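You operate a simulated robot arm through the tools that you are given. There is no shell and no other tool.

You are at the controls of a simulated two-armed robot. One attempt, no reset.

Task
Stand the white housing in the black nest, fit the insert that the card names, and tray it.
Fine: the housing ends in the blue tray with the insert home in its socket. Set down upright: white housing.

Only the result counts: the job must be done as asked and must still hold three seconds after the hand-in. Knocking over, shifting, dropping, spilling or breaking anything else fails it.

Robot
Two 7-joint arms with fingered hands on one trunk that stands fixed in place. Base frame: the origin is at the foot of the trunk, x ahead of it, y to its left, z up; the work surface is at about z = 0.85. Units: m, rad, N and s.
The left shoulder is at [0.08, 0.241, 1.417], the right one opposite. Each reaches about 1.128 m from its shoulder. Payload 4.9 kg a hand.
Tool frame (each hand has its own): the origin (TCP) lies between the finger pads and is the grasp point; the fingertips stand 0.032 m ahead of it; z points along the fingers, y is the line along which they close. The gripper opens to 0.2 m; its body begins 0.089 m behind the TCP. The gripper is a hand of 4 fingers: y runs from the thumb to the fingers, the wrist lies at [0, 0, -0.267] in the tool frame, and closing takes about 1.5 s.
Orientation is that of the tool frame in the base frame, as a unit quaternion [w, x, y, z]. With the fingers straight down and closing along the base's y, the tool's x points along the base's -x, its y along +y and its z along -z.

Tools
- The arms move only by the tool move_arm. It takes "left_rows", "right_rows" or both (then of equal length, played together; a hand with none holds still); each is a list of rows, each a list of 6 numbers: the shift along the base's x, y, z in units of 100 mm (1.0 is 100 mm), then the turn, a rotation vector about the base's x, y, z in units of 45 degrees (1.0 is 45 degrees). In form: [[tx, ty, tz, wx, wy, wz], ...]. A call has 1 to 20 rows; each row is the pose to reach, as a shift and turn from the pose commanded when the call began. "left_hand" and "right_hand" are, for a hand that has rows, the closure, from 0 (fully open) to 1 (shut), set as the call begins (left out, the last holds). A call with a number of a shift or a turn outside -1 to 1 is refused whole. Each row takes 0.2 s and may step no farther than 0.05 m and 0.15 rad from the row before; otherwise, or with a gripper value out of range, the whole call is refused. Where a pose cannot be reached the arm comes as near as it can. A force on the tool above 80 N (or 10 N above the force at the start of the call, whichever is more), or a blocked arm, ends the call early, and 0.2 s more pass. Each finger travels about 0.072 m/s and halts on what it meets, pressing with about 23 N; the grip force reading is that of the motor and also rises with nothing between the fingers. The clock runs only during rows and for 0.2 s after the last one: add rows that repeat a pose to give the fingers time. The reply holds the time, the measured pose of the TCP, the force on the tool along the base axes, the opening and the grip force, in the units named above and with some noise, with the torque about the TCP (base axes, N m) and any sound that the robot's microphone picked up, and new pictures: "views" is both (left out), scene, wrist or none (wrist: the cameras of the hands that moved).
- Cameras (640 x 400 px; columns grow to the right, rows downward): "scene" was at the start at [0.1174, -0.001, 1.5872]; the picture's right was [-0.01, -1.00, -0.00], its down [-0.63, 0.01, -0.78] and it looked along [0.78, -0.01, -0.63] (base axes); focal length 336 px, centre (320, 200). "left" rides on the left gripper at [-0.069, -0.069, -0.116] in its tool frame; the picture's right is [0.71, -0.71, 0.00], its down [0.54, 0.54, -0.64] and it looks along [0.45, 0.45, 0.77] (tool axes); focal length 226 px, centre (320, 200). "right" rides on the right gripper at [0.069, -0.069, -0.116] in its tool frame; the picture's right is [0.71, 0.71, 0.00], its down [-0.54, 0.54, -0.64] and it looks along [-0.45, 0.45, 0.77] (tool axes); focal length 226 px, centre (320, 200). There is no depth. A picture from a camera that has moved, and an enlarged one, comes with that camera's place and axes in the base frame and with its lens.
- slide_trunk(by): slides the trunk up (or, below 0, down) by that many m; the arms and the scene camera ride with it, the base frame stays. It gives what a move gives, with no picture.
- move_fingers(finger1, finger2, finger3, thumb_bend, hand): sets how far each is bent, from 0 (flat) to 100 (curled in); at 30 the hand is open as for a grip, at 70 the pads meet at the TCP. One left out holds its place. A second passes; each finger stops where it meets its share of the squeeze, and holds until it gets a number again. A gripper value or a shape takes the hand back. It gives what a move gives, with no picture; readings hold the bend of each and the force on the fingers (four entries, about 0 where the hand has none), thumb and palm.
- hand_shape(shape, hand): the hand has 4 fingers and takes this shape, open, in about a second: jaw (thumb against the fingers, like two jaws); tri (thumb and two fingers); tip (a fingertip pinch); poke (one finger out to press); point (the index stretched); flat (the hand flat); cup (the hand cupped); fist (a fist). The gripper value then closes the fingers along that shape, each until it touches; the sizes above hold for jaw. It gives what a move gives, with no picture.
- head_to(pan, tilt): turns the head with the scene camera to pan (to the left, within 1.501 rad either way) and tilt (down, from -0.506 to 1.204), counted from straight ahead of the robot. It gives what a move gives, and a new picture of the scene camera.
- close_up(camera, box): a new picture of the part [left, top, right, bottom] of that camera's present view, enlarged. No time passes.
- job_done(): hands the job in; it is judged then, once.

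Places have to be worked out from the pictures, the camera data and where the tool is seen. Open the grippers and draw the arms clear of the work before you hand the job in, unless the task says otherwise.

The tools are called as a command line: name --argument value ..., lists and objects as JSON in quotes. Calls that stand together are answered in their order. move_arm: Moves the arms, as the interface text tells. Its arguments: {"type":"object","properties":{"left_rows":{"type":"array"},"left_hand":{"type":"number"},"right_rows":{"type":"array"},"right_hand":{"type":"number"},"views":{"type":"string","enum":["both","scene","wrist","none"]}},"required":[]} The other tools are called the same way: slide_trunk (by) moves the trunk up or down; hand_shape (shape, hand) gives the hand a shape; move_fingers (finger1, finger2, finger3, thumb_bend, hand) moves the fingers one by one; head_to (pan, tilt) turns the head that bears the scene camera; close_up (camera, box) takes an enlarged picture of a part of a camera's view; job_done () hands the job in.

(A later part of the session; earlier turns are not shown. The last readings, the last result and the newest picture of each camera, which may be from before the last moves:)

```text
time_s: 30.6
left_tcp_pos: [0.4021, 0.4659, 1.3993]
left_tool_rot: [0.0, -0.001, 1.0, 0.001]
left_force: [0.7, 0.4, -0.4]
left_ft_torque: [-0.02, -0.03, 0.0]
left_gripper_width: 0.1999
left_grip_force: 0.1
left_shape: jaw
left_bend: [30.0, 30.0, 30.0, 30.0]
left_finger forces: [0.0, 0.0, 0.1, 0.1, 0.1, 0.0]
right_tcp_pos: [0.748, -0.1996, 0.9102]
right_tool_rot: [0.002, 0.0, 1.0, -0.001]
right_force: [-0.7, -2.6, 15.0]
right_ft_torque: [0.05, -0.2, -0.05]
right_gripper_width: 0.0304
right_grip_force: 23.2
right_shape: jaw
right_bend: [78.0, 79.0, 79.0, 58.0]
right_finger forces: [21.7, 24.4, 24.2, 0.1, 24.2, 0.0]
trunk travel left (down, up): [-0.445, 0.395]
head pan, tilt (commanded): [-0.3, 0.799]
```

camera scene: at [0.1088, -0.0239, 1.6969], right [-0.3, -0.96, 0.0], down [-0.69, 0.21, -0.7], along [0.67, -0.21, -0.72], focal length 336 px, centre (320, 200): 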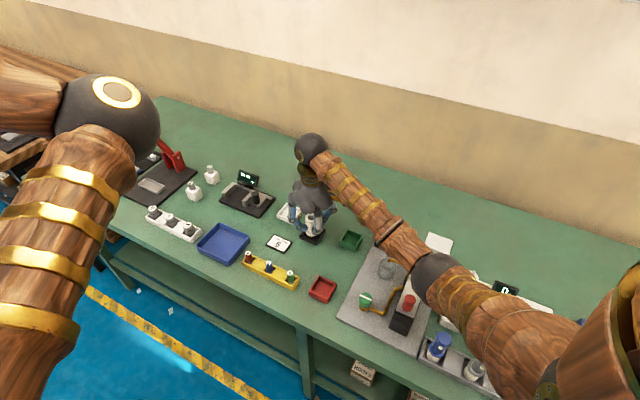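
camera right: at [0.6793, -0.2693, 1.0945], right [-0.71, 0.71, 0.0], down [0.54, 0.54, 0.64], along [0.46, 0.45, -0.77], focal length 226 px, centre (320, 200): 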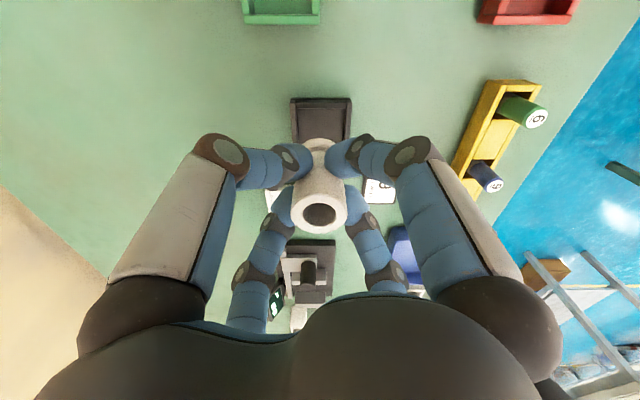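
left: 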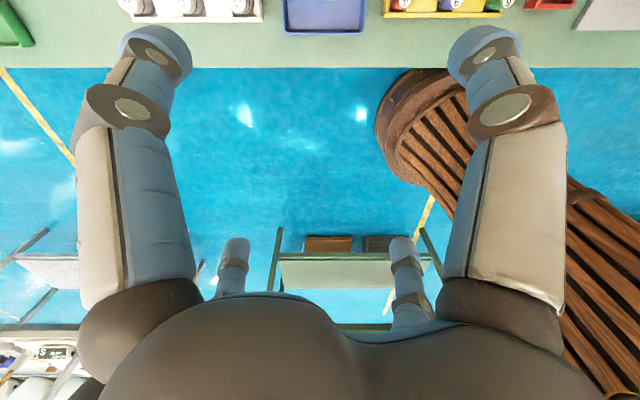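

Contact: 15 N upward at z = 0.910, and two fingers changed bend. I'll look before releasing.

close_up --camera "scene" --box '[280, 200, 350, 260]'

close_up --camera "right" --box '[260, 80, 380, 240]'

```text
6.67 times, centred on (315, 230) of scene
camera zoom: at [0.1067, -0.0239, 1.6972], right [-0.3, -0.96, 0.0], down [-0.68, 0.21, -0.7], along [0.67, -0.21, -0.72], focal length 2236 px, centre (353, 0)
```

zoom: 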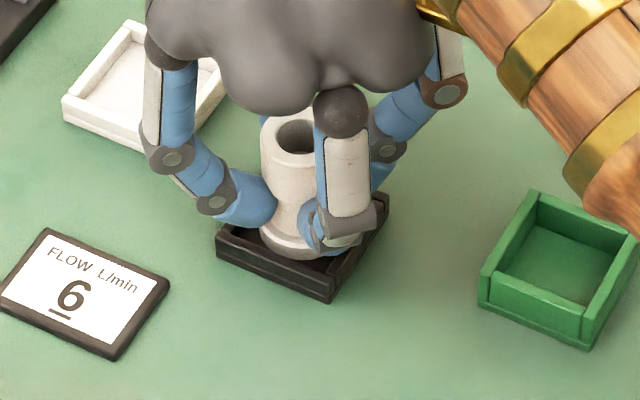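

```text
2.50 times, centred on (320, 160) of right
camera zoom: at [0.6784, -0.2685, 1.027], right [-0.71, 0.71, 0.0], down [0.54, 0.54, 0.64], along [0.46, 0.45, -0.76], focal length 565 px, centre (320, 300)
```

zoom: 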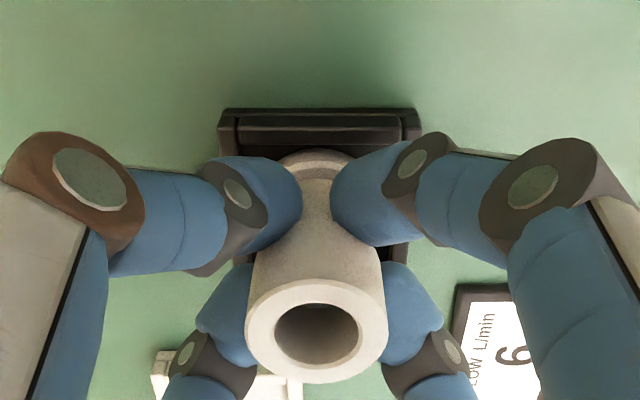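

The housing has bottomed in the nest. I'll ease off 2 mm to unload it, then open the hand to release.

move_arm --right_rows '[[0, 0, 0.01, 0, 0, 0], [0, 0, 0.02, 0, 0, 0], [0, 0, 0.02, 0, 0, 0]]' --views "none"

move_arm --right_rows '[[0, 0, 0, 0, 0, 0], [0, 0, 0, 0, 0, 0], [0, 0, 0, 0, 0, 0], [0, 0, 0, 0, 0, 0], [0, 0, 0, 0, 0, 0]]' --right_hand 0.55 --views "both"

close_up --camera "right" --box '[260, 80, 380, 240]'

close_up --camera "scene" --box '[280, 200, 350, 260]'

```text
time_s: 31.4
left_tcp_pos: [0.4045, 0.4657, 1.3989]
left_tool_rot: [-0.001, -0.001, 1.0, 0.001]
left_force: [0.3, 0.1, -0.1]
left_ft_torque: [0.0, 0.03, -0.03]
left_gripper_width: 0.2
left_grip_force: 0.0
left_shape: jaw
left_bend: [30.0, 30.0, 30.0, 30.0]
left_finger forces: [0.1, 0.1, 0.1, 0.0, 0.0, 0.0]
right_tcp_pos: [0.7472, -0.199, 0.9117]
right_tool_rot: [0.0, 0.0, 1.0, 0.0]
right_force: [2.3, -1.1, 2.4]
right_ft_torque: [0.01, -0.18, -0.01]
right_gripper_width: 0.0303
right_grip_force: 23.3
right_shape: jaw
right_bend: [78.0, 79.0, 57.0, 58.0]
right_finger forces: [20.9, 24.9, 24.4, 0.0, 22.7, 0.0]
trunk travel left (down, up): [-0.445, 0.395]
head pan, tilt (commanded): [-0.3, 0.799]
```

```text
time_s: 32.6
left_tcp_pos: [0.4049, 0.4656, 1.3996]
left_tool_rot: [0.0, 0.0, 1.0, 0.001]
left_force: [0.1, 0.2, 0.1]
left_ft_torque: [-0.01, -0.01, 0.01]
left_gripper_width: 0.1999
left_grip_force: 0.0
left_shape: jaw
left_bend: [30.0, 30.0, 30.0, 30.0]
left_finger forces: [0.0, 0.0, 0.0, 0.0, 0.0, 0.0]
right_tcp_pos: [0.748, -0.1996, 0.9121]
right_tool_rot: [0.0, 0.0, 1.0, -0.001]
right_force: [-0.7, 0.5, -0.3]
right_ft_torque: [-0.01, 0.03, 0.0]
right_gripper_width: 0.0897
right_grip_force: 0.1
right_shape: jaw
right_bend: [40.0, 40.0, 40.0, 38.0]
right_finger forces: [0.1, 0.1, 0.0, 0.1, 0.0, 0.1]
trunk travel left (down, up): [-0.445, 0.395]
head pan, tilt (commanded): [-0.3, 0.799]
camera scene: at [0.1085, -0.0239, 1.6969], right [-0.3, -0.96, 0.0], down [-0.69, 0.21, -0.7], along [0.67, -0.21, -0.72], focal length 336 px, centre (320, 200)
camera right: at [0.6786, -0.2682, 1.0284], right [-0.71, 0.71, 0.0], down [0.54, 0.54, 0.64], along [0.46, 0.45, -0.77], focal length 226 px, centre (320, 200)
```

scene: 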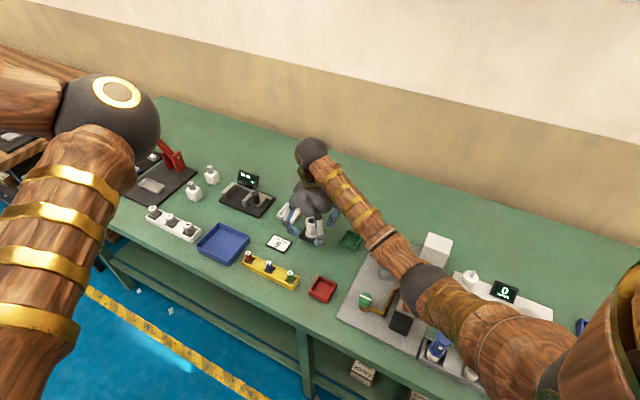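
right: 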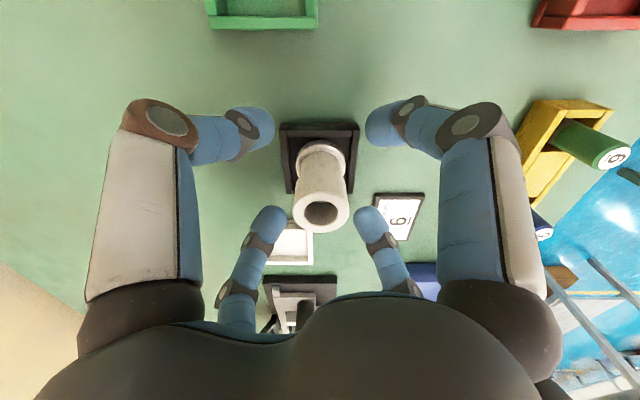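

```text
2.50 times, centred on (320, 160) of right
camera zoom: at [0.6786, -0.2682, 1.0284], right [-0.71, 0.71, 0.0], down [0.54, 0.54, 0.64], along [0.46, 0.45, -0.77], focal length 565 px, centre (320, 300)
```

zoom: 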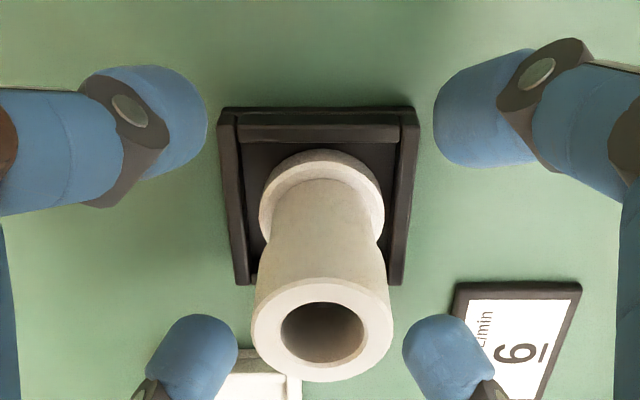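

```text
6.67 times, centred on (315, 230) of scene
camera zoom: at [0.1085, -0.0239, 1.6969], right [-0.3, -0.96, 0.0], down [-0.69, 0.21, -0.7], along [0.67, -0.21, -0.72], focal length 2236 px, centre (353, 0)
```

zoom: 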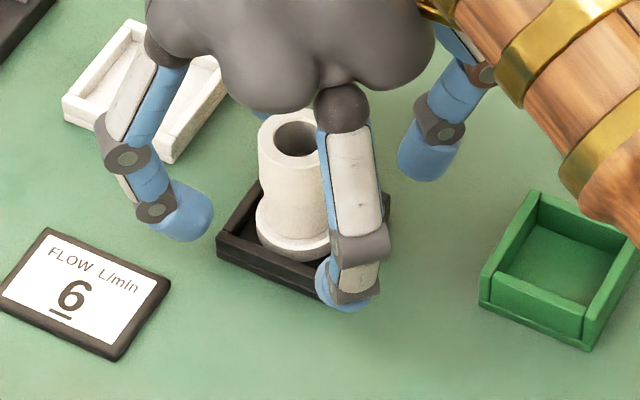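

The housing stands upright in the nest, free of the fingers. I'll go straight up 100 mm.

move_arm --right_rows '[[0, 0, 0.2, 0, 0, 0], [0, 0, 0.5, 0, 0, 0], [0, 0, 0.8, 0, 0, 0], [0, 0, 1, 0, 0, 0], [0, 0, 1, 0, 0, 0]]' --views "both"

close_up --camera "right" --box '[280, 70, 360, 170]'

close_up --camera "scene" --box '[280, 180, 350, 260]'

close_up --camera "scene" --box '[235, 240, 315, 300]'

```text
time_s: 33.8
left_tcp_pos: [0.405, 0.4672, 1.3988]
left_tool_rot: [0.0, 0.001, 1.0, 0.0]
left_force: [0.2, -0.1, -0.2]
left_ft_torque: [0.0, 0.0, 0.01]
left_gripper_width: 0.1999
left_grip_force: 0.0
left_shape: jaw
left_bend: [30.0, 30.0, 30.0, 30.0]
left_finger forces: [0.0, 0.0, 0.1, 0.1, 0.0, 0.0]
right_tcp_pos: [0.7502, -0.1991, 1.0121]
right_tool_rot: [0.0, 0.0, 1.0, 0.0]
right_force: [0.3, 0.6, -0.8]
right_ft_torque: [-0.02, 0.0, -0.02]
right_gripper_width: 0.0897
right_grip_force: 0.1
right_shape: jaw
right_bend: [40.0, 40.0, 40.0, 38.0]
right_finger forces: [0.1, 0.1, 0.1, 0.0, 0.0, 0.0]
trunk travel left (down, up): [-0.445, 0.395]
head pan, tilt (commanded): [-0.3, 0.799]
camera scene: at [0.1087, -0.0232, 1.6969], right [-0.3, -0.96, 0.0], down [-0.69, 0.21, -0.7], along [0.67, -0.21, -0.72], focal length 336 px, centre (320, 200)
camera right: at [0.6803, -0.268, 1.1282], right [-0.71, 0.71, 0.0], down [0.54, 0.54, 0.64], along [0.45, 0.45, -0.77], focal length 226 px, centre (320, 200)
```

scene: 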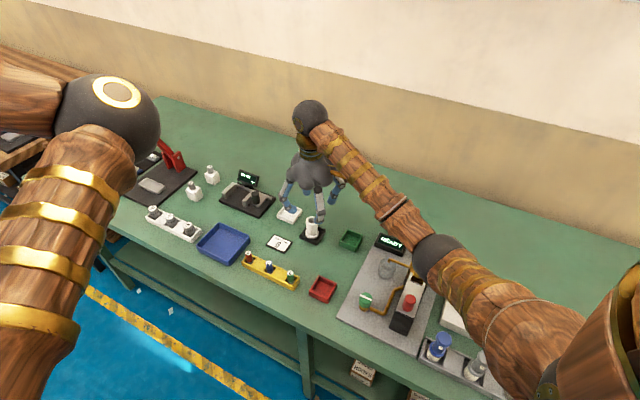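
right: 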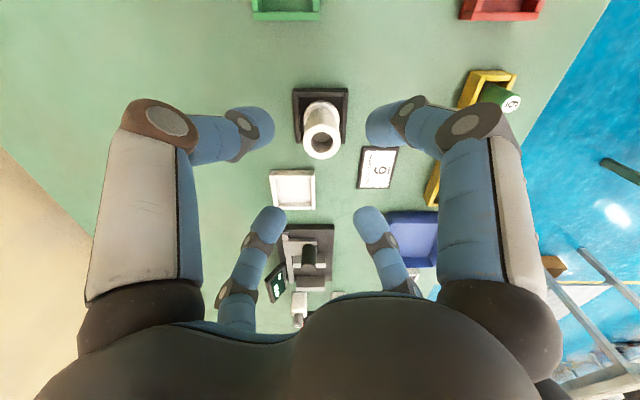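

```text
4.00 times, centred on (320, 120) of right
camera zoom: at [0.6803, -0.268, 1.1282], right [-0.71, 0.71, 0.0], down [0.54, 0.54, 0.64], along [0.45, 0.45, -0.77], focal length 904 px, centre (320, 520)
```

zoom: 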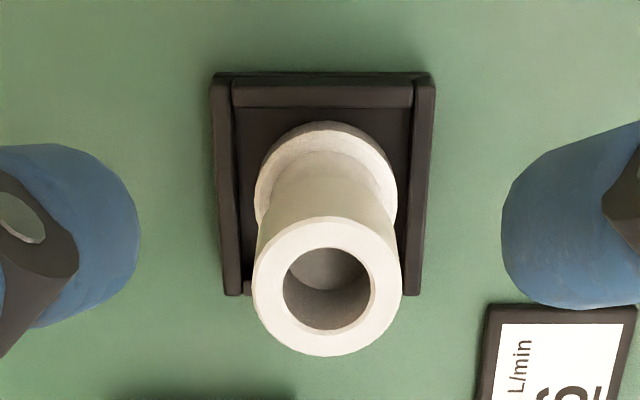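

```text
5.00 times, centred on (315, 220) of scene
camera zoom: at [0.1087, -0.0232, 1.6969], right [-0.3, -0.96, 0.0], down [-0.69, 0.21, -0.7], along [0.67, -0.21, -0.72], focal length 1677 px, centre (345, 100)
```

zoom: 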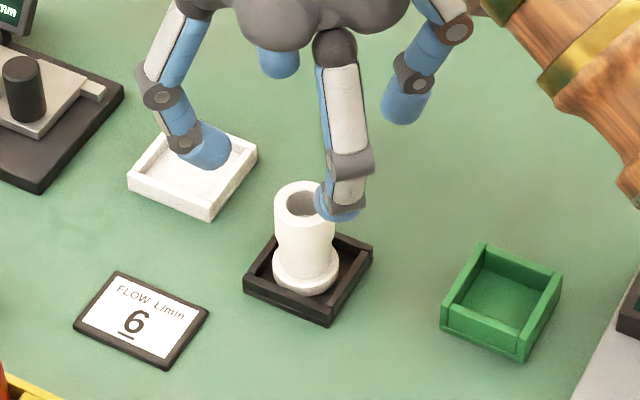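

```text
6.67 times, centred on (275, 270) of scene
camera zoom: at [0.1087, -0.0232, 1.6969], right [-0.3, -0.96, 0.0], down [-0.69, 0.21, -0.7], along [0.67, -0.21, -0.72], focal length 2236 px, centre (620, -267)
```

zoom: 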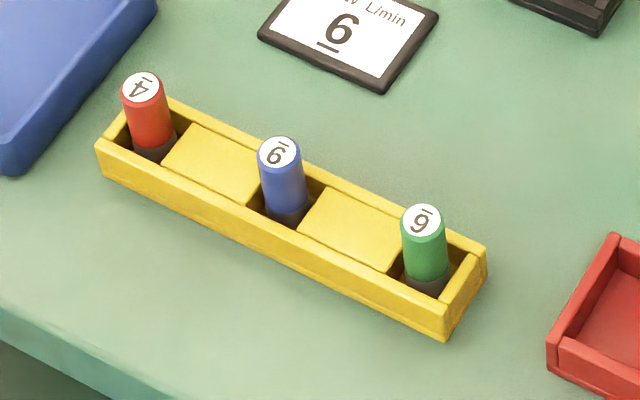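

The housing is seated upright with its bore top near (0.7485, -0.197, 0.922). The green insert's top triangulates to about (0.602, -0.092, 0.908). I'll raise the trunk a little more for elbow clearance and travel over to the green insert.

slide_trunk --by 0.06

move_arm --right_rows '[[-0.3, 0.2, 0, 0, 0, 0], [-0.6, 0.4, 0, 0, 0, 0], [-0.9, 0.6, 0, 0, 0, 0], [-1, 0.7, 0, 0, 0, 0]]' --views "none"

move_arm --right_rows '[[-0.2, 0.15, -0.1, 0, 0, 0], [-0.4, 0.3, -0.2, 0, 0, 0], [-0.48, 0.37, -0.3, 0, 0, 0], [-0.48, 0.37, -0.4, 0, 0, 0], [-0.48, 0.37, -0.4, 0, 0, 0]]' --views "both"

```text
time_s: 34.8
left_tcp_pos: [0.4068, 0.4656, 1.4579]
left_tool_rot: [0.0, 0.0, 1.0, 0.0]
left_force: [0.3, -1.1, 0.6]
left_ft_torque: [-0.01, 0.02, -0.03]
left_gripper_width: 0.2001
left_grip_force: 0.0
left_shape: jaw
left_bend: [30.0, 30.0, 30.0, 30.0]
left_finger forces: [0.0, 0.0, 0.1, 0.0, 0.0, 0.0]
right_tcp_pos: [0.7491, -0.1993, 1.0708]
right_tool_rot: [0.0, 0.0, 1.0, -0.001]
right_force: [0.2, 0.9, 0.3]
right_ft_torque: [-0.03, -0.01, -0.01]
right_gripper_width: 0.0897
right_grip_force: 0.1
right_shape: jaw
right_bend: [40.0, 40.0, 40.0, 38.0]
right_finger forces: [0.0, 0.0, 0.0, 0.1, 0.0, 0.1]
trunk travel left (down, up): [-0.505, 0.335]
head pan, tilt (commanded): [-0.3, 0.799]
```

```text
time_s: 35.8
left_tcp_pos: [0.4034, 0.4657, 1.4585]
left_tool_rot: [0.001, 0.0, 1.0, 0.0]
left_force: [-0.4, -0.4, 0.6]
left_ft_torque: [0.03, -0.01, 0.02]
left_gripper_width: 0.1996
left_grip_force: 0.1
left_shape: jaw
left_bend: [30.0, 30.0, 30.0, 30.0]
left_finger forces: [0.0, 0.0, 0.0, 0.1, 0.0, 0.0]
right_tcp_pos: [0.6481, -0.1286, 1.0725]
right_tool_rot: [0.0, -0.001, 1.0, 0.0]
right_force: [0.1, -0.7, 1.0]
right_ft_torque: [-0.03, 0.03, 0.03]
right_gripper_width: 0.0897
right_grip_force: 0.1
right_shape: jaw
right_bend: [40.0, 40.0, 40.0, 38.0]
right_finger forces: [0.0, 0.0, 0.1, 0.0, 0.1, 0.0]
trunk travel left (down, up): [-0.505, 0.335]
head pan, tilt (commanded): [-0.3, 0.799]
```

```text
time_s: 37.0
left_tcp_pos: [0.4045, 0.4665, 1.4588]
left_tool_rot: [0.0, 0.0, 1.0, -0.001]
left_force: [-0.2, 0.6, -0.7]
left_ft_torque: [0.02, 0.03, 0.03]
left_gripper_width: 0.1999
left_grip_force: 0.0
left_shape: jaw
left_bend: [30.0, 30.0, 30.0, 30.0]
left_finger forces: [0.0, 0.1, 0.0, 0.0, 0.0, 0.0]
right_tcp_pos: [0.6026, -0.0917, 1.0321]
right_tool_rot: [0.002, 0.001, 1.0, 0.0]
right_force: [0.2, 0.6, -0.5]
right_ft_torque: [-0.05, -0.01, 0.01]
right_gripper_width: 0.0897
right_grip_force: 0.1
right_shape: jaw
right_bend: [40.0, 40.0, 40.0, 38.0]
right_finger forces: [0.0, 0.1, 0.1, 0.0, 0.1, 0.0]
trunk travel left (down, up): [-0.505, 0.335]
head pan, tilt (commanded): [-0.3, 0.799]
camera scene: at [0.1084, -0.0237, 1.7569], right [-0.3, -0.96, 0.0], down [-0.68, 0.21, -0.7], along [0.67, -0.21, -0.72], focal length 336 px, centre (320, 200)
camera right: at [0.5328, -0.1616, 1.1483], right [-0.71, 0.71, 0.0], down [0.54, 0.54, 0.64], along [0.46, 0.45, -0.77], focal length 226 px, centre (320, 200)
```

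scene: 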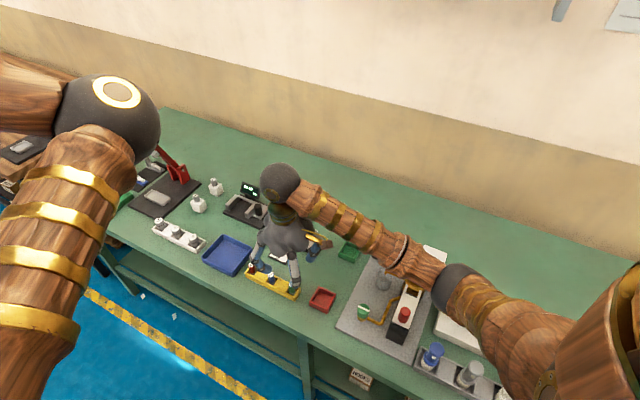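
right: 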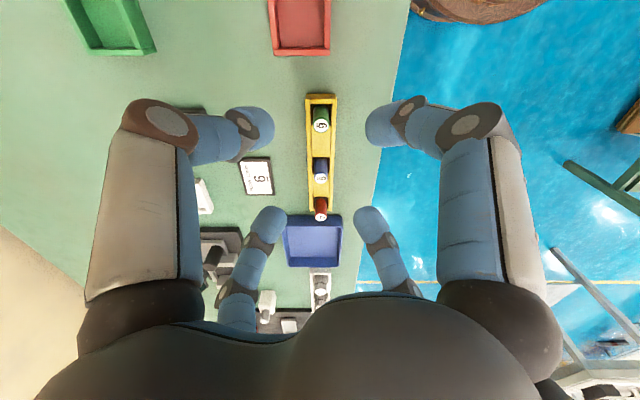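

The rack is lined up under the hand with the green insert near the TCP axis. I'll measure it enlarged.

close_up --camera "right" --box '[290, 85, 350, 225]'

close_up --camera "right" --box '[300, 95, 340, 145]'

close_up --camera "scene" --box '[230, 210, 330, 310]'

```text
2.86 times, centred on (320, 155) of right
camera zoom: at [0.5328, -0.1616, 1.1483], right [-0.71, 0.71, 0.0], down [0.54, 0.54, 0.64], along [0.46, 0.45, -0.77], focal length 646 px, centre (320, 329)
```

zoom: 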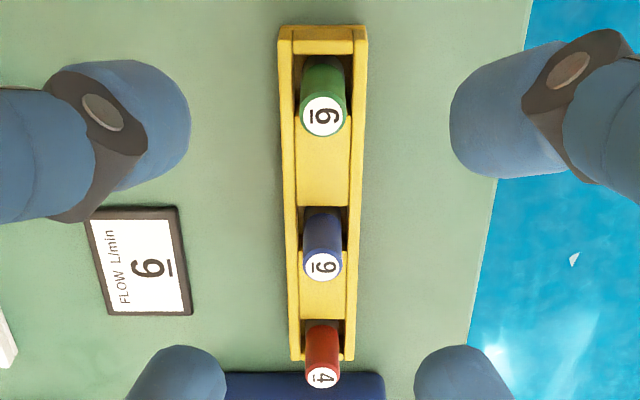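

```text
8.00 times, centred on (320, 120) of right
camera zoom: at [0.5328, -0.1616, 1.1483], right [-0.71, 0.71, 0.0], down [0.54, 0.54, 0.64], along [0.46, 0.45, -0.77], focal length 1808 px, centre (320, 840)
```

zoom: 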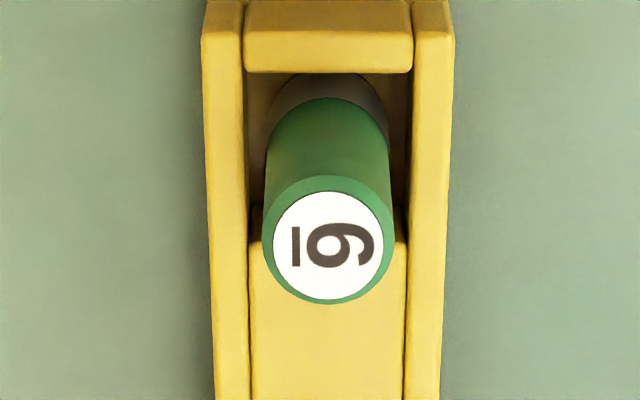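

```text
4.00 times, centred on (280, 260) of scene
camera zoom: at [0.1084, -0.0237, 1.7569], right [-0.3, -0.96, 0.0], down [-0.68, 0.21, -0.7], along [0.67, -0.21, -0.72], focal length 1342 px, centre (480, -40)
```

zoom: 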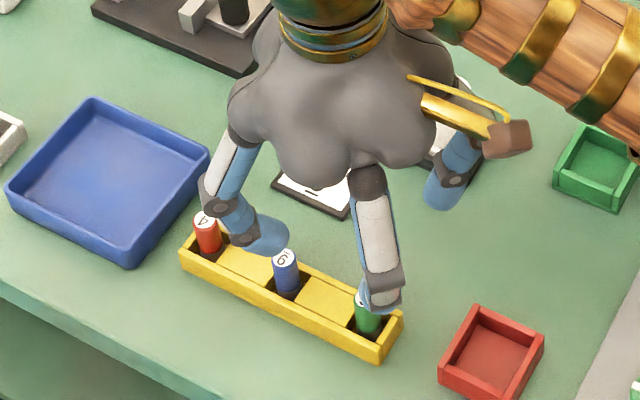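

The green insert is 2 mm off the TCP axis and 18 mm in diameter, against a bore of about 21 mm. I'll shift slightly and descend to about z = 0.96 for a second check.

move_arm --right_rows '[[-0.015, -0.005, -0.2, 0, 0, 0], [-0.015, -0.005, -0.4, 0, 0, 0], [-0.015, -0.005, -0.6, 0, 0, 0], [-0.015, -0.005, -0.7, 0, 0, 0], [-0.015, -0.005, -0.7, 0, 0, 0]]' --views "both"

close_up --camera "right" --box '[270, 90, 370, 230]'

close_up --camera "scene" --box '[230, 220, 330, 320]'

```text
time_s: 38.2
left_tcp_pos: [0.4062, 0.4657, 1.4578]
left_tool_rot: [0.0, -0.001, 1.0, 0.0]
left_force: [0.0, 0.6, 0.2]
left_ft_torque: [-0.01, 0.0, -0.02]
left_gripper_width: 0.1999
left_grip_force: 0.1
left_shape: jaw
left_bend: [30.0, 30.0, 30.0, 30.0]
left_finger forces: [0.0, 0.0, 0.0, 0.0, 0.0, 0.1]
right_tcp_pos: [0.6005, -0.0933, 0.9616]
right_tool_rot: [-0.001, 0.0, 1.0, 0.0]
right_force: [-0.5, -0.3, 1.2]
right_ft_torque: [0.0, 0.01, -0.02]
right_gripper_width: 0.0898
right_grip_force: 0.1
right_shape: jaw
right_bend: [40.0, 40.0, 40.0, 38.0]
right_finger forces: [0.1, 0.1, 0.0, 0.0, 0.1, 0.0]
trunk travel left (down, up): [-0.505, 0.335]
head pan, tilt (commanded): [-0.3, 0.799]
camera scene: at [0.1086, -0.0239, 1.7569], right [-0.3, -0.96, 0.0], down [-0.69, 0.21, -0.7], along [0.67, -0.21, -0.72], focal length 336 px, centre (320, 200)
camera right: at [0.532, -0.1614, 1.0775], right [-0.71, 0.71, 0.0], down [0.54, 0.54, 0.64], along [0.45, 0.45, -0.77], focal length 226 px, centre (320, 200)
```

scene: 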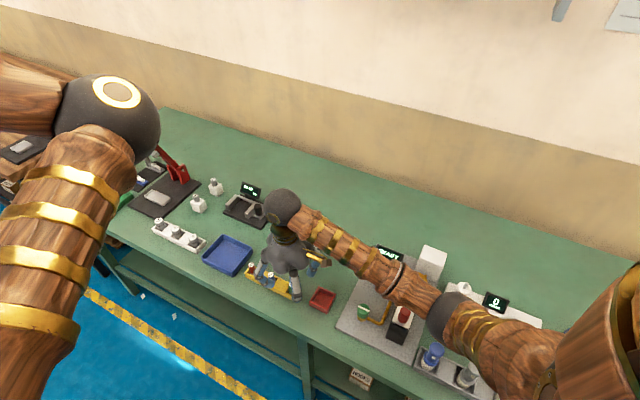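
right: 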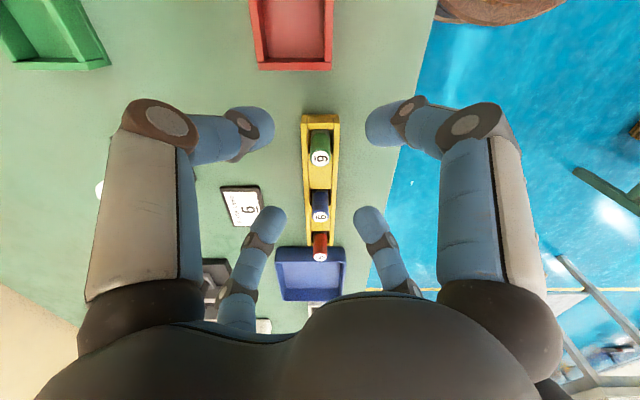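

```text
2.86 times, centred on (320, 160) of right
camera zoom: at [0.532, -0.1614, 1.0775], right [-0.71, 0.71, 0.0], down [0.54, 0.54, 0.64], along [0.45, 0.45, -0.77], focal length 646 px, centre (320, 314)
```

zoom: 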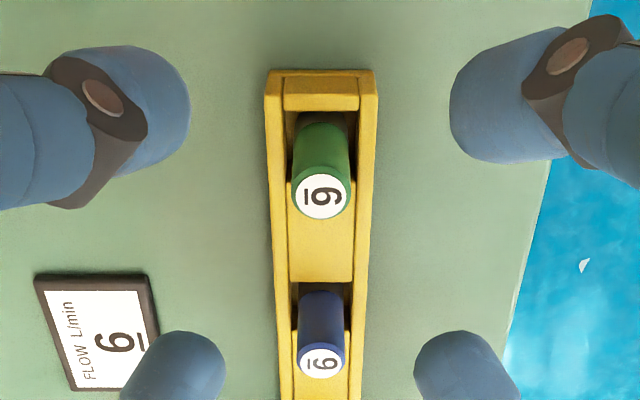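

```text
4.00 times, centred on (280, 270) of scene
camera zoom: at [0.1086, -0.0239, 1.7569], right [-0.3, -0.96, 0.0], down [-0.69, 0.21, -0.7], along [0.67, -0.21, -0.72], focal length 1342 px, centre (480, -80)
```

zoom: 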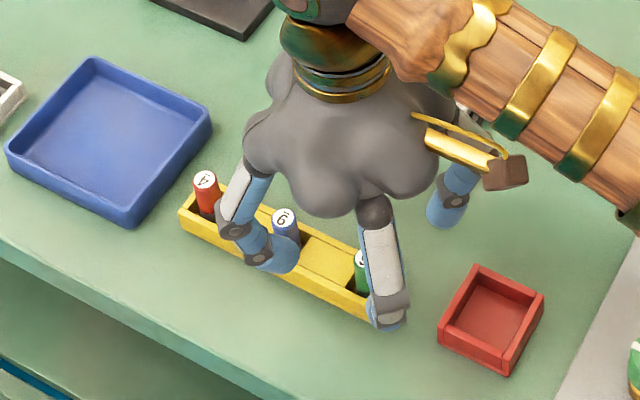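

The insert is within 0.5 mm of the axis, with its top at about z = 0.905. The rack walls are at about 0.869, so I'll descend to TCP z ≈ 0.909 to keep the tips above them.

move_arm --right_rows '[[0, 0, -0.15, 0, 0, 0], [0, 0, -0.3, 0, 0, 0], [0, 0, -0.42, 0, 0, 0], [0, 0, -0.52, 0, 0, 0], [0, 0, -0.52, 0, 0, 0]]' --views "both"

close_up --camera "right" --box '[270, 120, 370, 260]'

close_up --camera "scene" --box '[230, 220, 330, 320]'

```text
time_s: 39.4
left_tcp_pos: [0.4051, 0.4658, 1.4576]
left_tool_rot: [0.0, 0.0, 1.0, 0.0]
left_force: [-0.2, 0.2, 0.1]
left_ft_torque: [0.01, 0.0, -0.01]
left_gripper_width: 0.1998
left_grip_force: 0.1
left_shape: jaw
left_bend: [30.0, 30.0, 30.0, 30.0]
left_finger forces: [0.0, 0.0, 0.0, 0.0, 0.0, 0.0]
right_tcp_pos: [0.5985, -0.0947, 0.9108]
right_tool_rot: [0.0, 0.0, 1.0, 0.0]
right_force: [0.3, 0.3, -0.6]
right_ft_torque: [-0.05, 0.02, -0.01]
right_gripper_width: 0.0897
right_grip_force: 0.0
right_shape: jaw
right_bend: [40.0, 40.0, 40.0, 38.0]
right_finger forces: [0.1, 0.1, 0.0, 0.0, 0.0, 0.0]
trunk travel left (down, up): [-0.505, 0.335]
head pan, tilt (commanded): [-0.3, 0.799]
camera scene: at [0.1086, -0.0238, 1.7569], right [-0.3, -0.96, 0.0], down [-0.69, 0.21, -0.7], along [0.67, -0.21, -0.72], focal length 336 px, centre (320, 200)
camera right: at [0.5306, -0.1641, 1.0262], right [-0.71, 0.71, 0.0], down [0.54, 0.54, 0.64], along [0.46, 0.45, -0.77], focal length 226 px, centre (320, 200)
```

scene: 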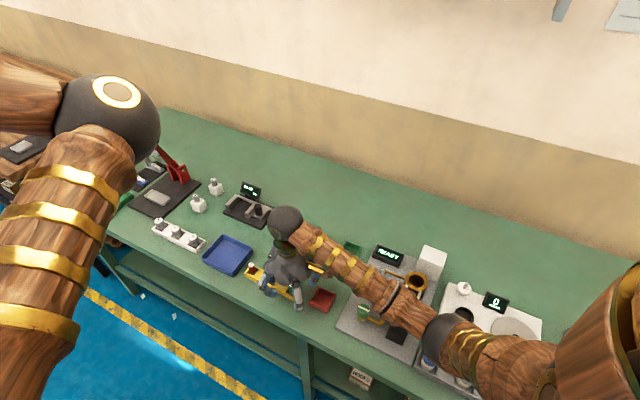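
right: 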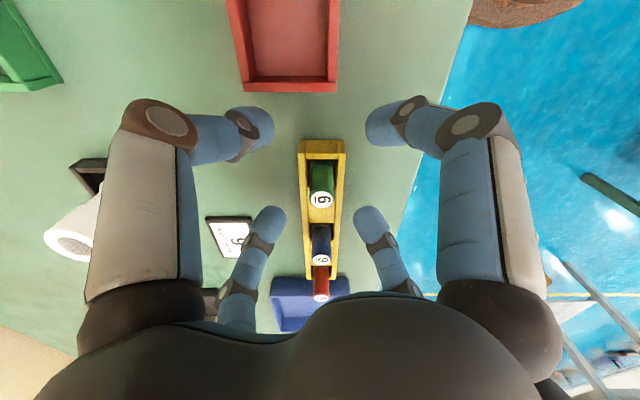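

```text
2.86 times, centred on (320, 190) of right
camera zoom: at [0.5306, -0.1641, 1.0262], right [-0.71, 0.71, 0.0], down [0.54, 0.54, 0.64], along [0.46, 0.45, -0.77], focal length 646 px, centre (320, 229)
```

zoom: 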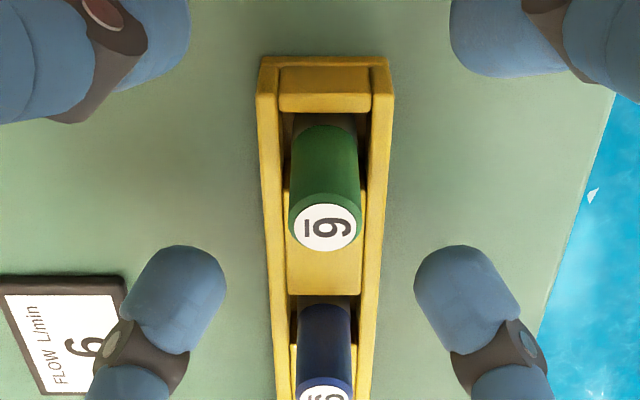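

```text
4.00 times, centred on (280, 270) of scene
camera zoom: at [0.1086, -0.0238, 1.7569], right [-0.3, -0.96, 0.0], down [-0.69, 0.21, -0.7], along [0.67, -0.21, -0.72], focal length 1342 px, centre (480, -80)
```

zoom: 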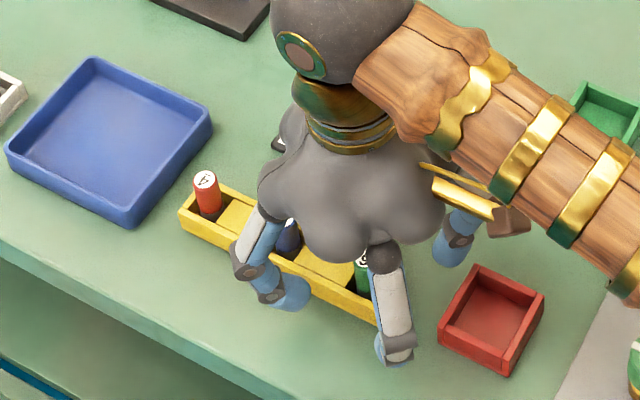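

The TCP drifted about 3 mm during the descent. The insert is now about (+0.001, +0.0025) from it, so I'll correct that before closing.

move_arm --right_rows '[[0.009, 0.025, -0.005, 0, 0, 0], [0.009, 0.025, -0.005, 0, 0, 0], [0.009, 0.025, -0.005, 0, 0, 0]]' --views "none"

close_up --camera "right" --box '[270, 120, 370, 260]'

```text
time_s: 40.2
left_tcp_pos: [0.4041, 0.4661, 1.4586]
left_tool_rot: [0.001, 0.0, 1.0, 0.0]
left_force: [0.6, 0.1, 0.3]
left_ft_torque: [0.02, 0.03, 0.0]
left_gripper_width: 0.1999
left_grip_force: 0.1
left_shape: jaw
left_bend: [30.0, 30.0, 30.0, 30.0]
left_finger forces: [0.1, 0.0, 0.1, 0.0, 0.0, 0.0]
right_tcp_pos: [0.6009, -0.0921, 0.9106]
right_tool_rot: [0.0, 0.0, 1.0, 0.0]
right_force: [0.2, 0.5, -0.2]
right_ft_torque: [-0.01, -0.01, 0.03]
right_gripper_width: 0.0897
right_grip_force: 0.0
right_shape: jaw
right_bend: [40.0, 40.0, 40.0, 38.0]
right_finger forces: [0.0, 0.0, 0.1, 0.0, 0.1, 0.0]
trunk travel left (down, up): [-0.505, 0.335]
head pan, tilt (commanded): [-0.3, 0.799]
```

```text
2.86 times, centred on (320, 190) of right
camera zoom: at [0.5315, -0.1608, 1.0253], right [-0.71, 0.71, 0.0], down [0.54, 0.54, 0.64], along [0.46, 0.45, -0.77], focal length 646 px, centre (320, 229)
```

zoom: 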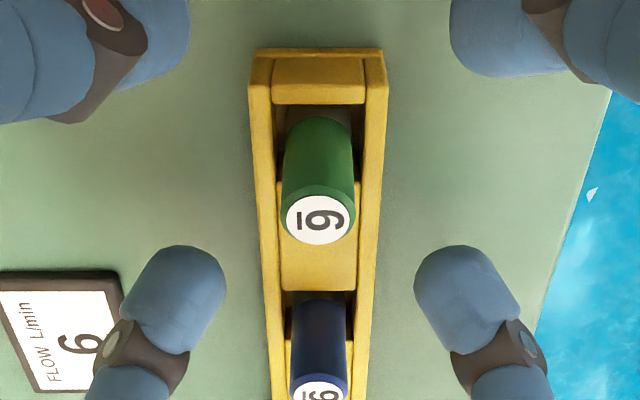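

Aligned within half a millimetre. I'll close the hand on the insert.

move_arm --right_rows '[[0, 0, 0, 0, 0, 0], [0, 0, 0, 0, 0, 0], [0, 0, 0, 0, 0, 0], [0, 0, 0, 0, 0, 0], [0, 0, 0, 0, 0, 0], [0, 0, 0, 0, 0, 0]]' --right_hand 1.0 --views "both"

close_up --camera "right" --box '[260, 120, 380, 260]'

close_up --camera "scene" --box '[230, 230, 330, 330]'

```text
time_s: 41.6
left_tcp_pos: [0.4051, 0.4659, 1.4591]
left_tool_rot: [-0.001, 0.0, 1.0, 0.001]
left_force: [-0.4, 0.0, 0.6]
left_ft_torque: [-0.02, 0.02, -0.02]
left_gripper_width: 0.2
left_grip_force: 0.2
left_shape: jaw
left_bend: [30.0, 30.0, 30.0, 30.0]
left_finger forces: [0.0, 0.0, 0.1, 0.0, 0.1, 0.0]
right_tcp_pos: [0.6012, -0.0902, 0.9095]
right_tool_rot: [0.0, 0.0, 1.0, 0.001]
right_force: [-0.1, 0.5, -0.4]
right_ft_torque: [-0.01, -0.02, -0.03]
right_gripper_width: 0.0126
right_grip_force: 23.3
right_shape: jaw
right_bend: [74.0, 74.0, 74.0, 65.0]
right_finger forces: [20.3, 20.2, 20.3, 0.0, 20.6, 0.1]
trunk travel left (down, up): [-0.505, 0.335]
head pan, tilt (commanded): [-0.3, 0.799]
camera scene: at [0.1086, -0.0238, 1.7569], right [-0.3, -0.96, 0.0], down [-0.69, 0.21, -0.7], along [0.67, -0.21, -0.72], focal length 336 px, centre (320, 200)
camera right: at [0.5315, -0.1606, 1.0253], right [-0.71, 0.71, 0.0], down [0.54, 0.54, 0.64], along [0.46, 0.45, -0.77], focal length 226 px, centre (320, 200)
```

scene: 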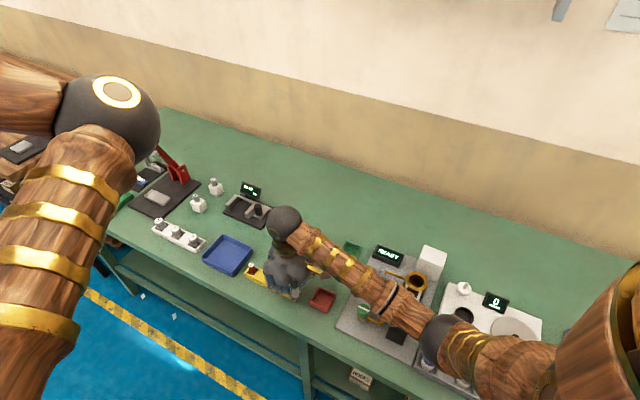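
right: 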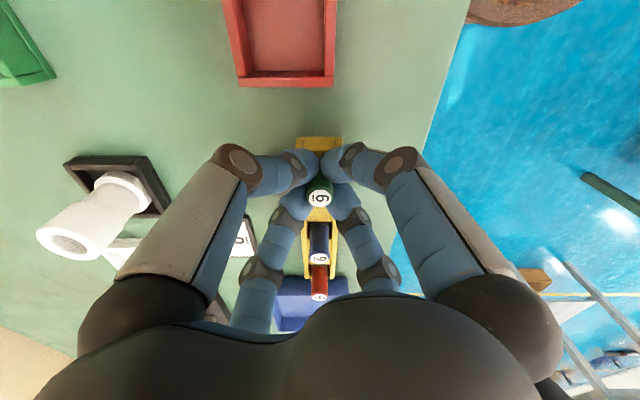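

```text
2.86 times, centred on (320, 190) of right
camera zoom: at [0.5315, -0.1606, 1.0253], right [-0.71, 0.71, 0.0], down [0.54, 0.54, 0.64], along [0.46, 0.45, -0.77], focal length 646 px, centre (320, 229)
```

zoom: 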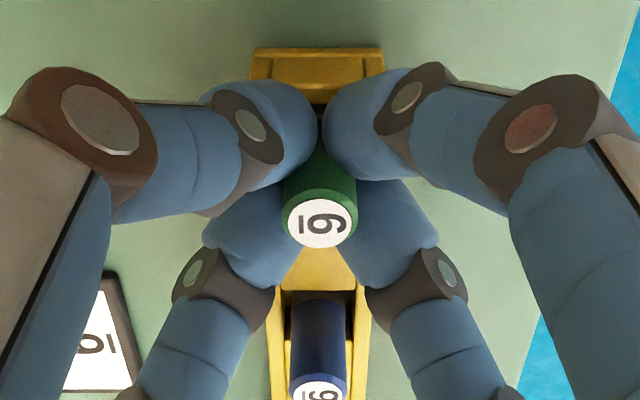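

```text
4.00 times, centred on (280, 280) of scene
camera zoom: at [0.1086, -0.0238, 1.7569], right [-0.3, -0.96, 0.0], down [-0.69, 0.21, -0.7], along [0.67, -0.21, -0.72], focal length 1342 px, centre (480, -120)
```

zoom: 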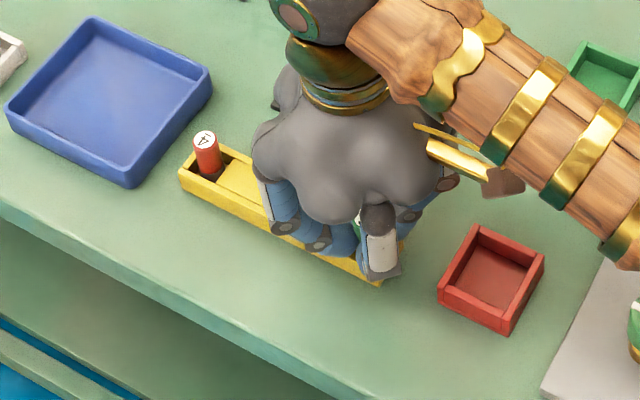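

All four fingers hold the green insert evenly at about 20 N each. I'll lift it straight up.

move_arm --right_rows '[[0, 0, 0.08, 0, 0, 0], [0, 0, 0.2, 0, 0, 0], [0, 0, 0.4, 0, 0, 0], [0, 0, 0.6, 0, 0, 0], [0, 0, 0.8, 0, 0, 0], [0, 0, 1, 0, 0, 0], [0, 0, 1, 0, 0, 0]]' --views "both"

close_up --camera "right" --box '[260, 120, 380, 260]'

close_up --camera "scene" --box '[230, 210, 330, 310]'

```text
time_s: 43.2
left_tcp_pos: [0.4042, 0.4668, 1.4587]
left_tool_rot: [0.0, 0.0, 1.0, -0.001]
left_force: [-0.7, 0.1, -0.3]
left_ft_torque: [-0.05, 0.04, 0.01]
left_gripper_width: 0.1998
left_grip_force: 0.0
left_shape: jaw
left_bend: [30.0, 30.0, 30.0, 30.0]
left_finger forces: [0.0, 0.1, 0.0, 0.1, 0.1, 0.1]
right_tcp_pos: [0.6001, -0.0894, 1.0107]
right_tool_rot: [0.0, -0.001, 1.0, 0.0]
right_force: [-0.2, 0.2, -0.2]
right_ft_torque: [-0.02, 0.01, 0.0]
right_gripper_width: 0.0126
right_grip_force: 23.2
right_shape: jaw
right_bend: [74.0, 74.0, 74.0, 65.0]
right_finger forces: [20.3, 20.3, 20.3, 0.0, 20.4, 0.0]
trunk travel left (down, up): [-0.505, 0.335]
head pan, tilt (commanded): [-0.3, 0.799]
camera scene: at [0.1083, -0.0233, 1.7569], right [-0.3, -0.96, 0.0], down [-0.68, 0.21, -0.7], along [0.67, -0.21, -0.72], focal length 336 px, centre (320, 200)
camera right: at [0.5306, -0.1588, 1.1279], right [-0.71, 0.71, 0.0], down [0.54, 0.54, 0.64], along [0.46, 0.45, -0.77], focal length 226 px, centre (320, 200)
```

scene: 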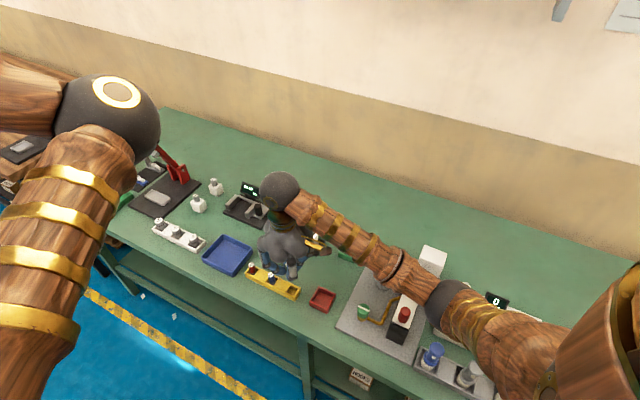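
right: 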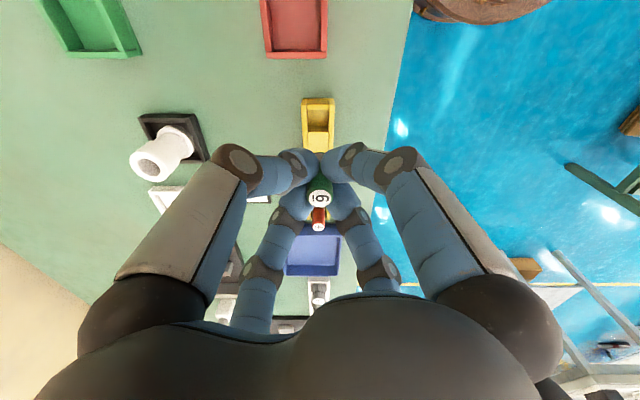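

```text
2.86 times, centred on (320, 190) of right
camera zoom: at [0.5306, -0.1588, 1.1279], right [-0.71, 0.71, 0.0], down [0.54, 0.54, 0.64], along [0.46, 0.45, -0.77], focal length 646 px, centre (320, 229)
```

zoom: 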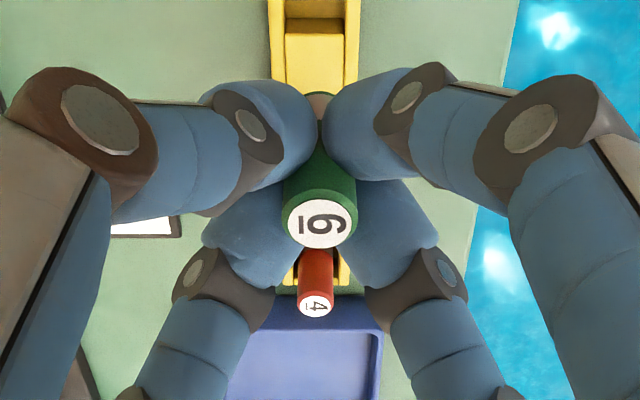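

```text
4.00 times, centred on (280, 260) of scene
camera zoom: at [0.1083, -0.0233, 1.7569], right [-0.3, -0.96, 0.0], down [-0.68, 0.21, -0.7], along [0.67, -0.21, -0.72], focal length 1342 px, centre (480, -40)
```

zoom: 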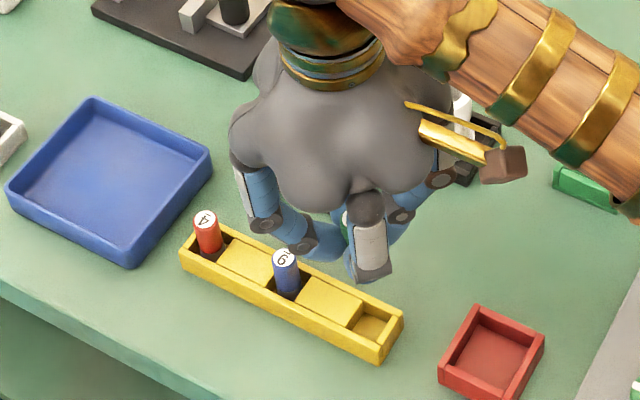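

The green insert is out and the rack is undisturbed. I'll raise slightly and carry it to the housing bore at about (0.748, -0.197).

move_arm --right_rows '[[0.2, -0.15, 0.1, 0, 0, 0], [0.5, -0.35, 0.15, 0, 0, 0], [0.75, -0.55, 0.15, 0, 0, 0], [0.9, -0.65, 0.15, 0, 0, 0]]' --views "none"

move_arm --right_rows '[[0.2, -0.15, 0, 0, 0, 0], [0.4, -0.3, 0, 0, 0, 0], [0.55, -0.4, 0, 0, 0, 0], [0.58, -0.43, 0, 0, 0, 0], [0.58, -0.43, 0, 0, 0, 0], [0.58, -0.43, 0, 0, 0, 0]]' --views "both"

close_up --camera "right" --box '[270, 70, 370, 230]'

close_up --camera "scene" --box '[260, 170, 360, 270]'

```text
time_s: 44.2
left_tcp_pos: [0.4056, 0.465, 1.4582]
left_tool_rot: [0.001, 0.0, 1.0, 0.0]
left_force: [0.3, 0.0, -0.2]
left_ft_torque: [0.03, 0.03, 0.01]
left_gripper_width: 0.2002
left_grip_force: 0.0
left_shape: jaw
left_bend: [30.0, 30.0, 30.0, 30.0]
left_finger forces: [0.1, 0.0, 0.0, 0.0, 0.0, 0.0]
right_tcp_pos: [0.6901, -0.1552, 1.0247]
right_tool_rot: [0.0, 0.0, 1.0, -0.001]
right_force: [0.2, -0.4, 0.1]
right_ft_torque: [0.02, 0.0, -0.02]
right_gripper_width: 0.0131
right_grip_force: 22.8
right_shape: jaw
right_bend: [74.0, 74.0, 74.0, 65.0]
right_finger forces: [20.2, 20.5, 20.3, 0.0, 20.5, 0.0]
trunk travel left (down, up): [-0.505, 0.335]
head pan, tilt (commanded): [-0.3, 0.799]
```

```text
time_s: 45.6
left_tcp_pos: [0.4053, 0.4672, 1.4574]
left_tool_rot: [-0.001, 0.0, 1.0, 0.0]
left_force: [-0.1, 0.2, 0.2]
left_ft_torque: [0.01, -0.02, 0.0]
left_gripper_width: 0.1999
left_grip_force: 0.0
left_shape: jaw
left_bend: [30.0, 30.0, 30.0, 30.0]
left_finger forces: [0.0, 0.0, 0.0, 0.0, 0.0, 0.0]
right_tcp_pos: [0.7493, -0.1976, 1.0234]
right_tool_rot: [-0.001, 0.0, 1.0, 0.0]
right_force: [0.3, -0.4, -0.7]
right_ft_torque: [0.02, -0.01, 0.03]
right_gripper_width: 0.0127
right_grip_force: 24.0
right_shape: jaw
right_bend: [74.0, 74.0, 74.0, 65.0]
right_finger forces: [20.1, 20.4, 20.2, 0.0, 20.6, 0.0]
trunk travel left (down, up): [-0.505, 0.335]
head pan, tilt (commanded): [-0.3, 0.799]
camera scene: at [0.1087, -0.0238, 1.7569], right [-0.3, -0.96, 0.0], down [-0.69, 0.21, -0.7], along [0.67, -0.21, -0.72], focal length 336 px, centre (320, 200)
camera right: at [0.6803, -0.2667, 1.1392], right [-0.71, 0.71, 0.0], down [0.54, 0.54, 0.64], along [0.46, 0.45, -0.77], focal length 226 px, centre (320, 200)
```

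scene: 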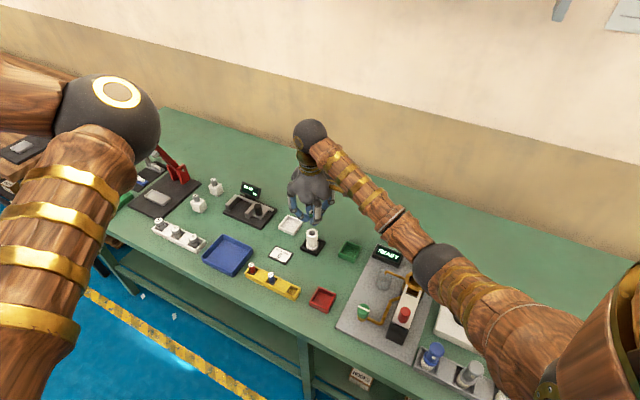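
right: 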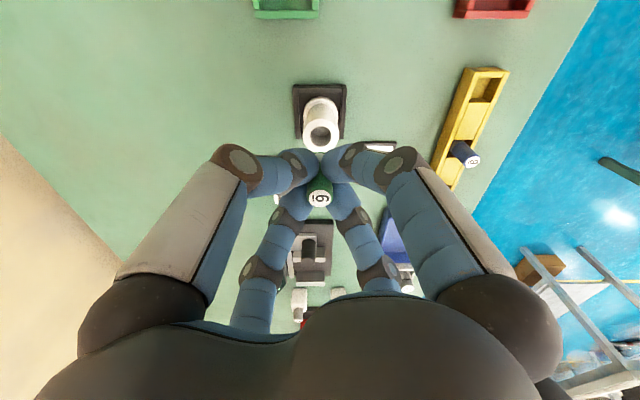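

```text
2.50 times, centred on (320, 150) of right
camera zoom: at [0.6803, -0.2667, 1.1392], right [-0.71, 0.71, 0.0], down [0.54, 0.54, 0.64], along [0.46, 0.45, -0.77], focal length 565 px, centre (320, 325)
```

zoom: 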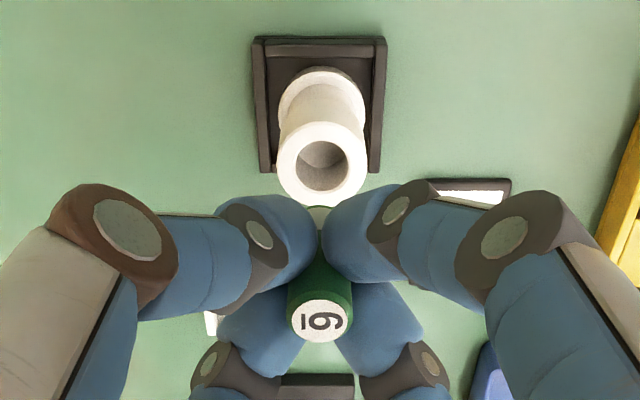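

```text
4.00 times, centred on (310, 220) of scene
camera zoom: at [0.1087, -0.0238, 1.7569], right [-0.3, -0.96, 0.0], down [-0.69, 0.21, -0.7], along [0.67, -0.21, -0.72], focal length 1342 px, centre (360, 120)
```

zoom: 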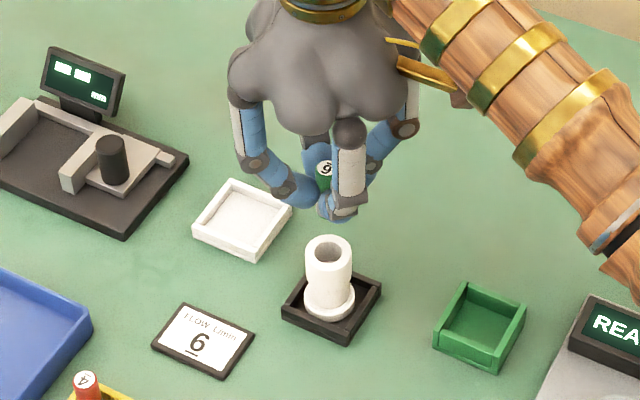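

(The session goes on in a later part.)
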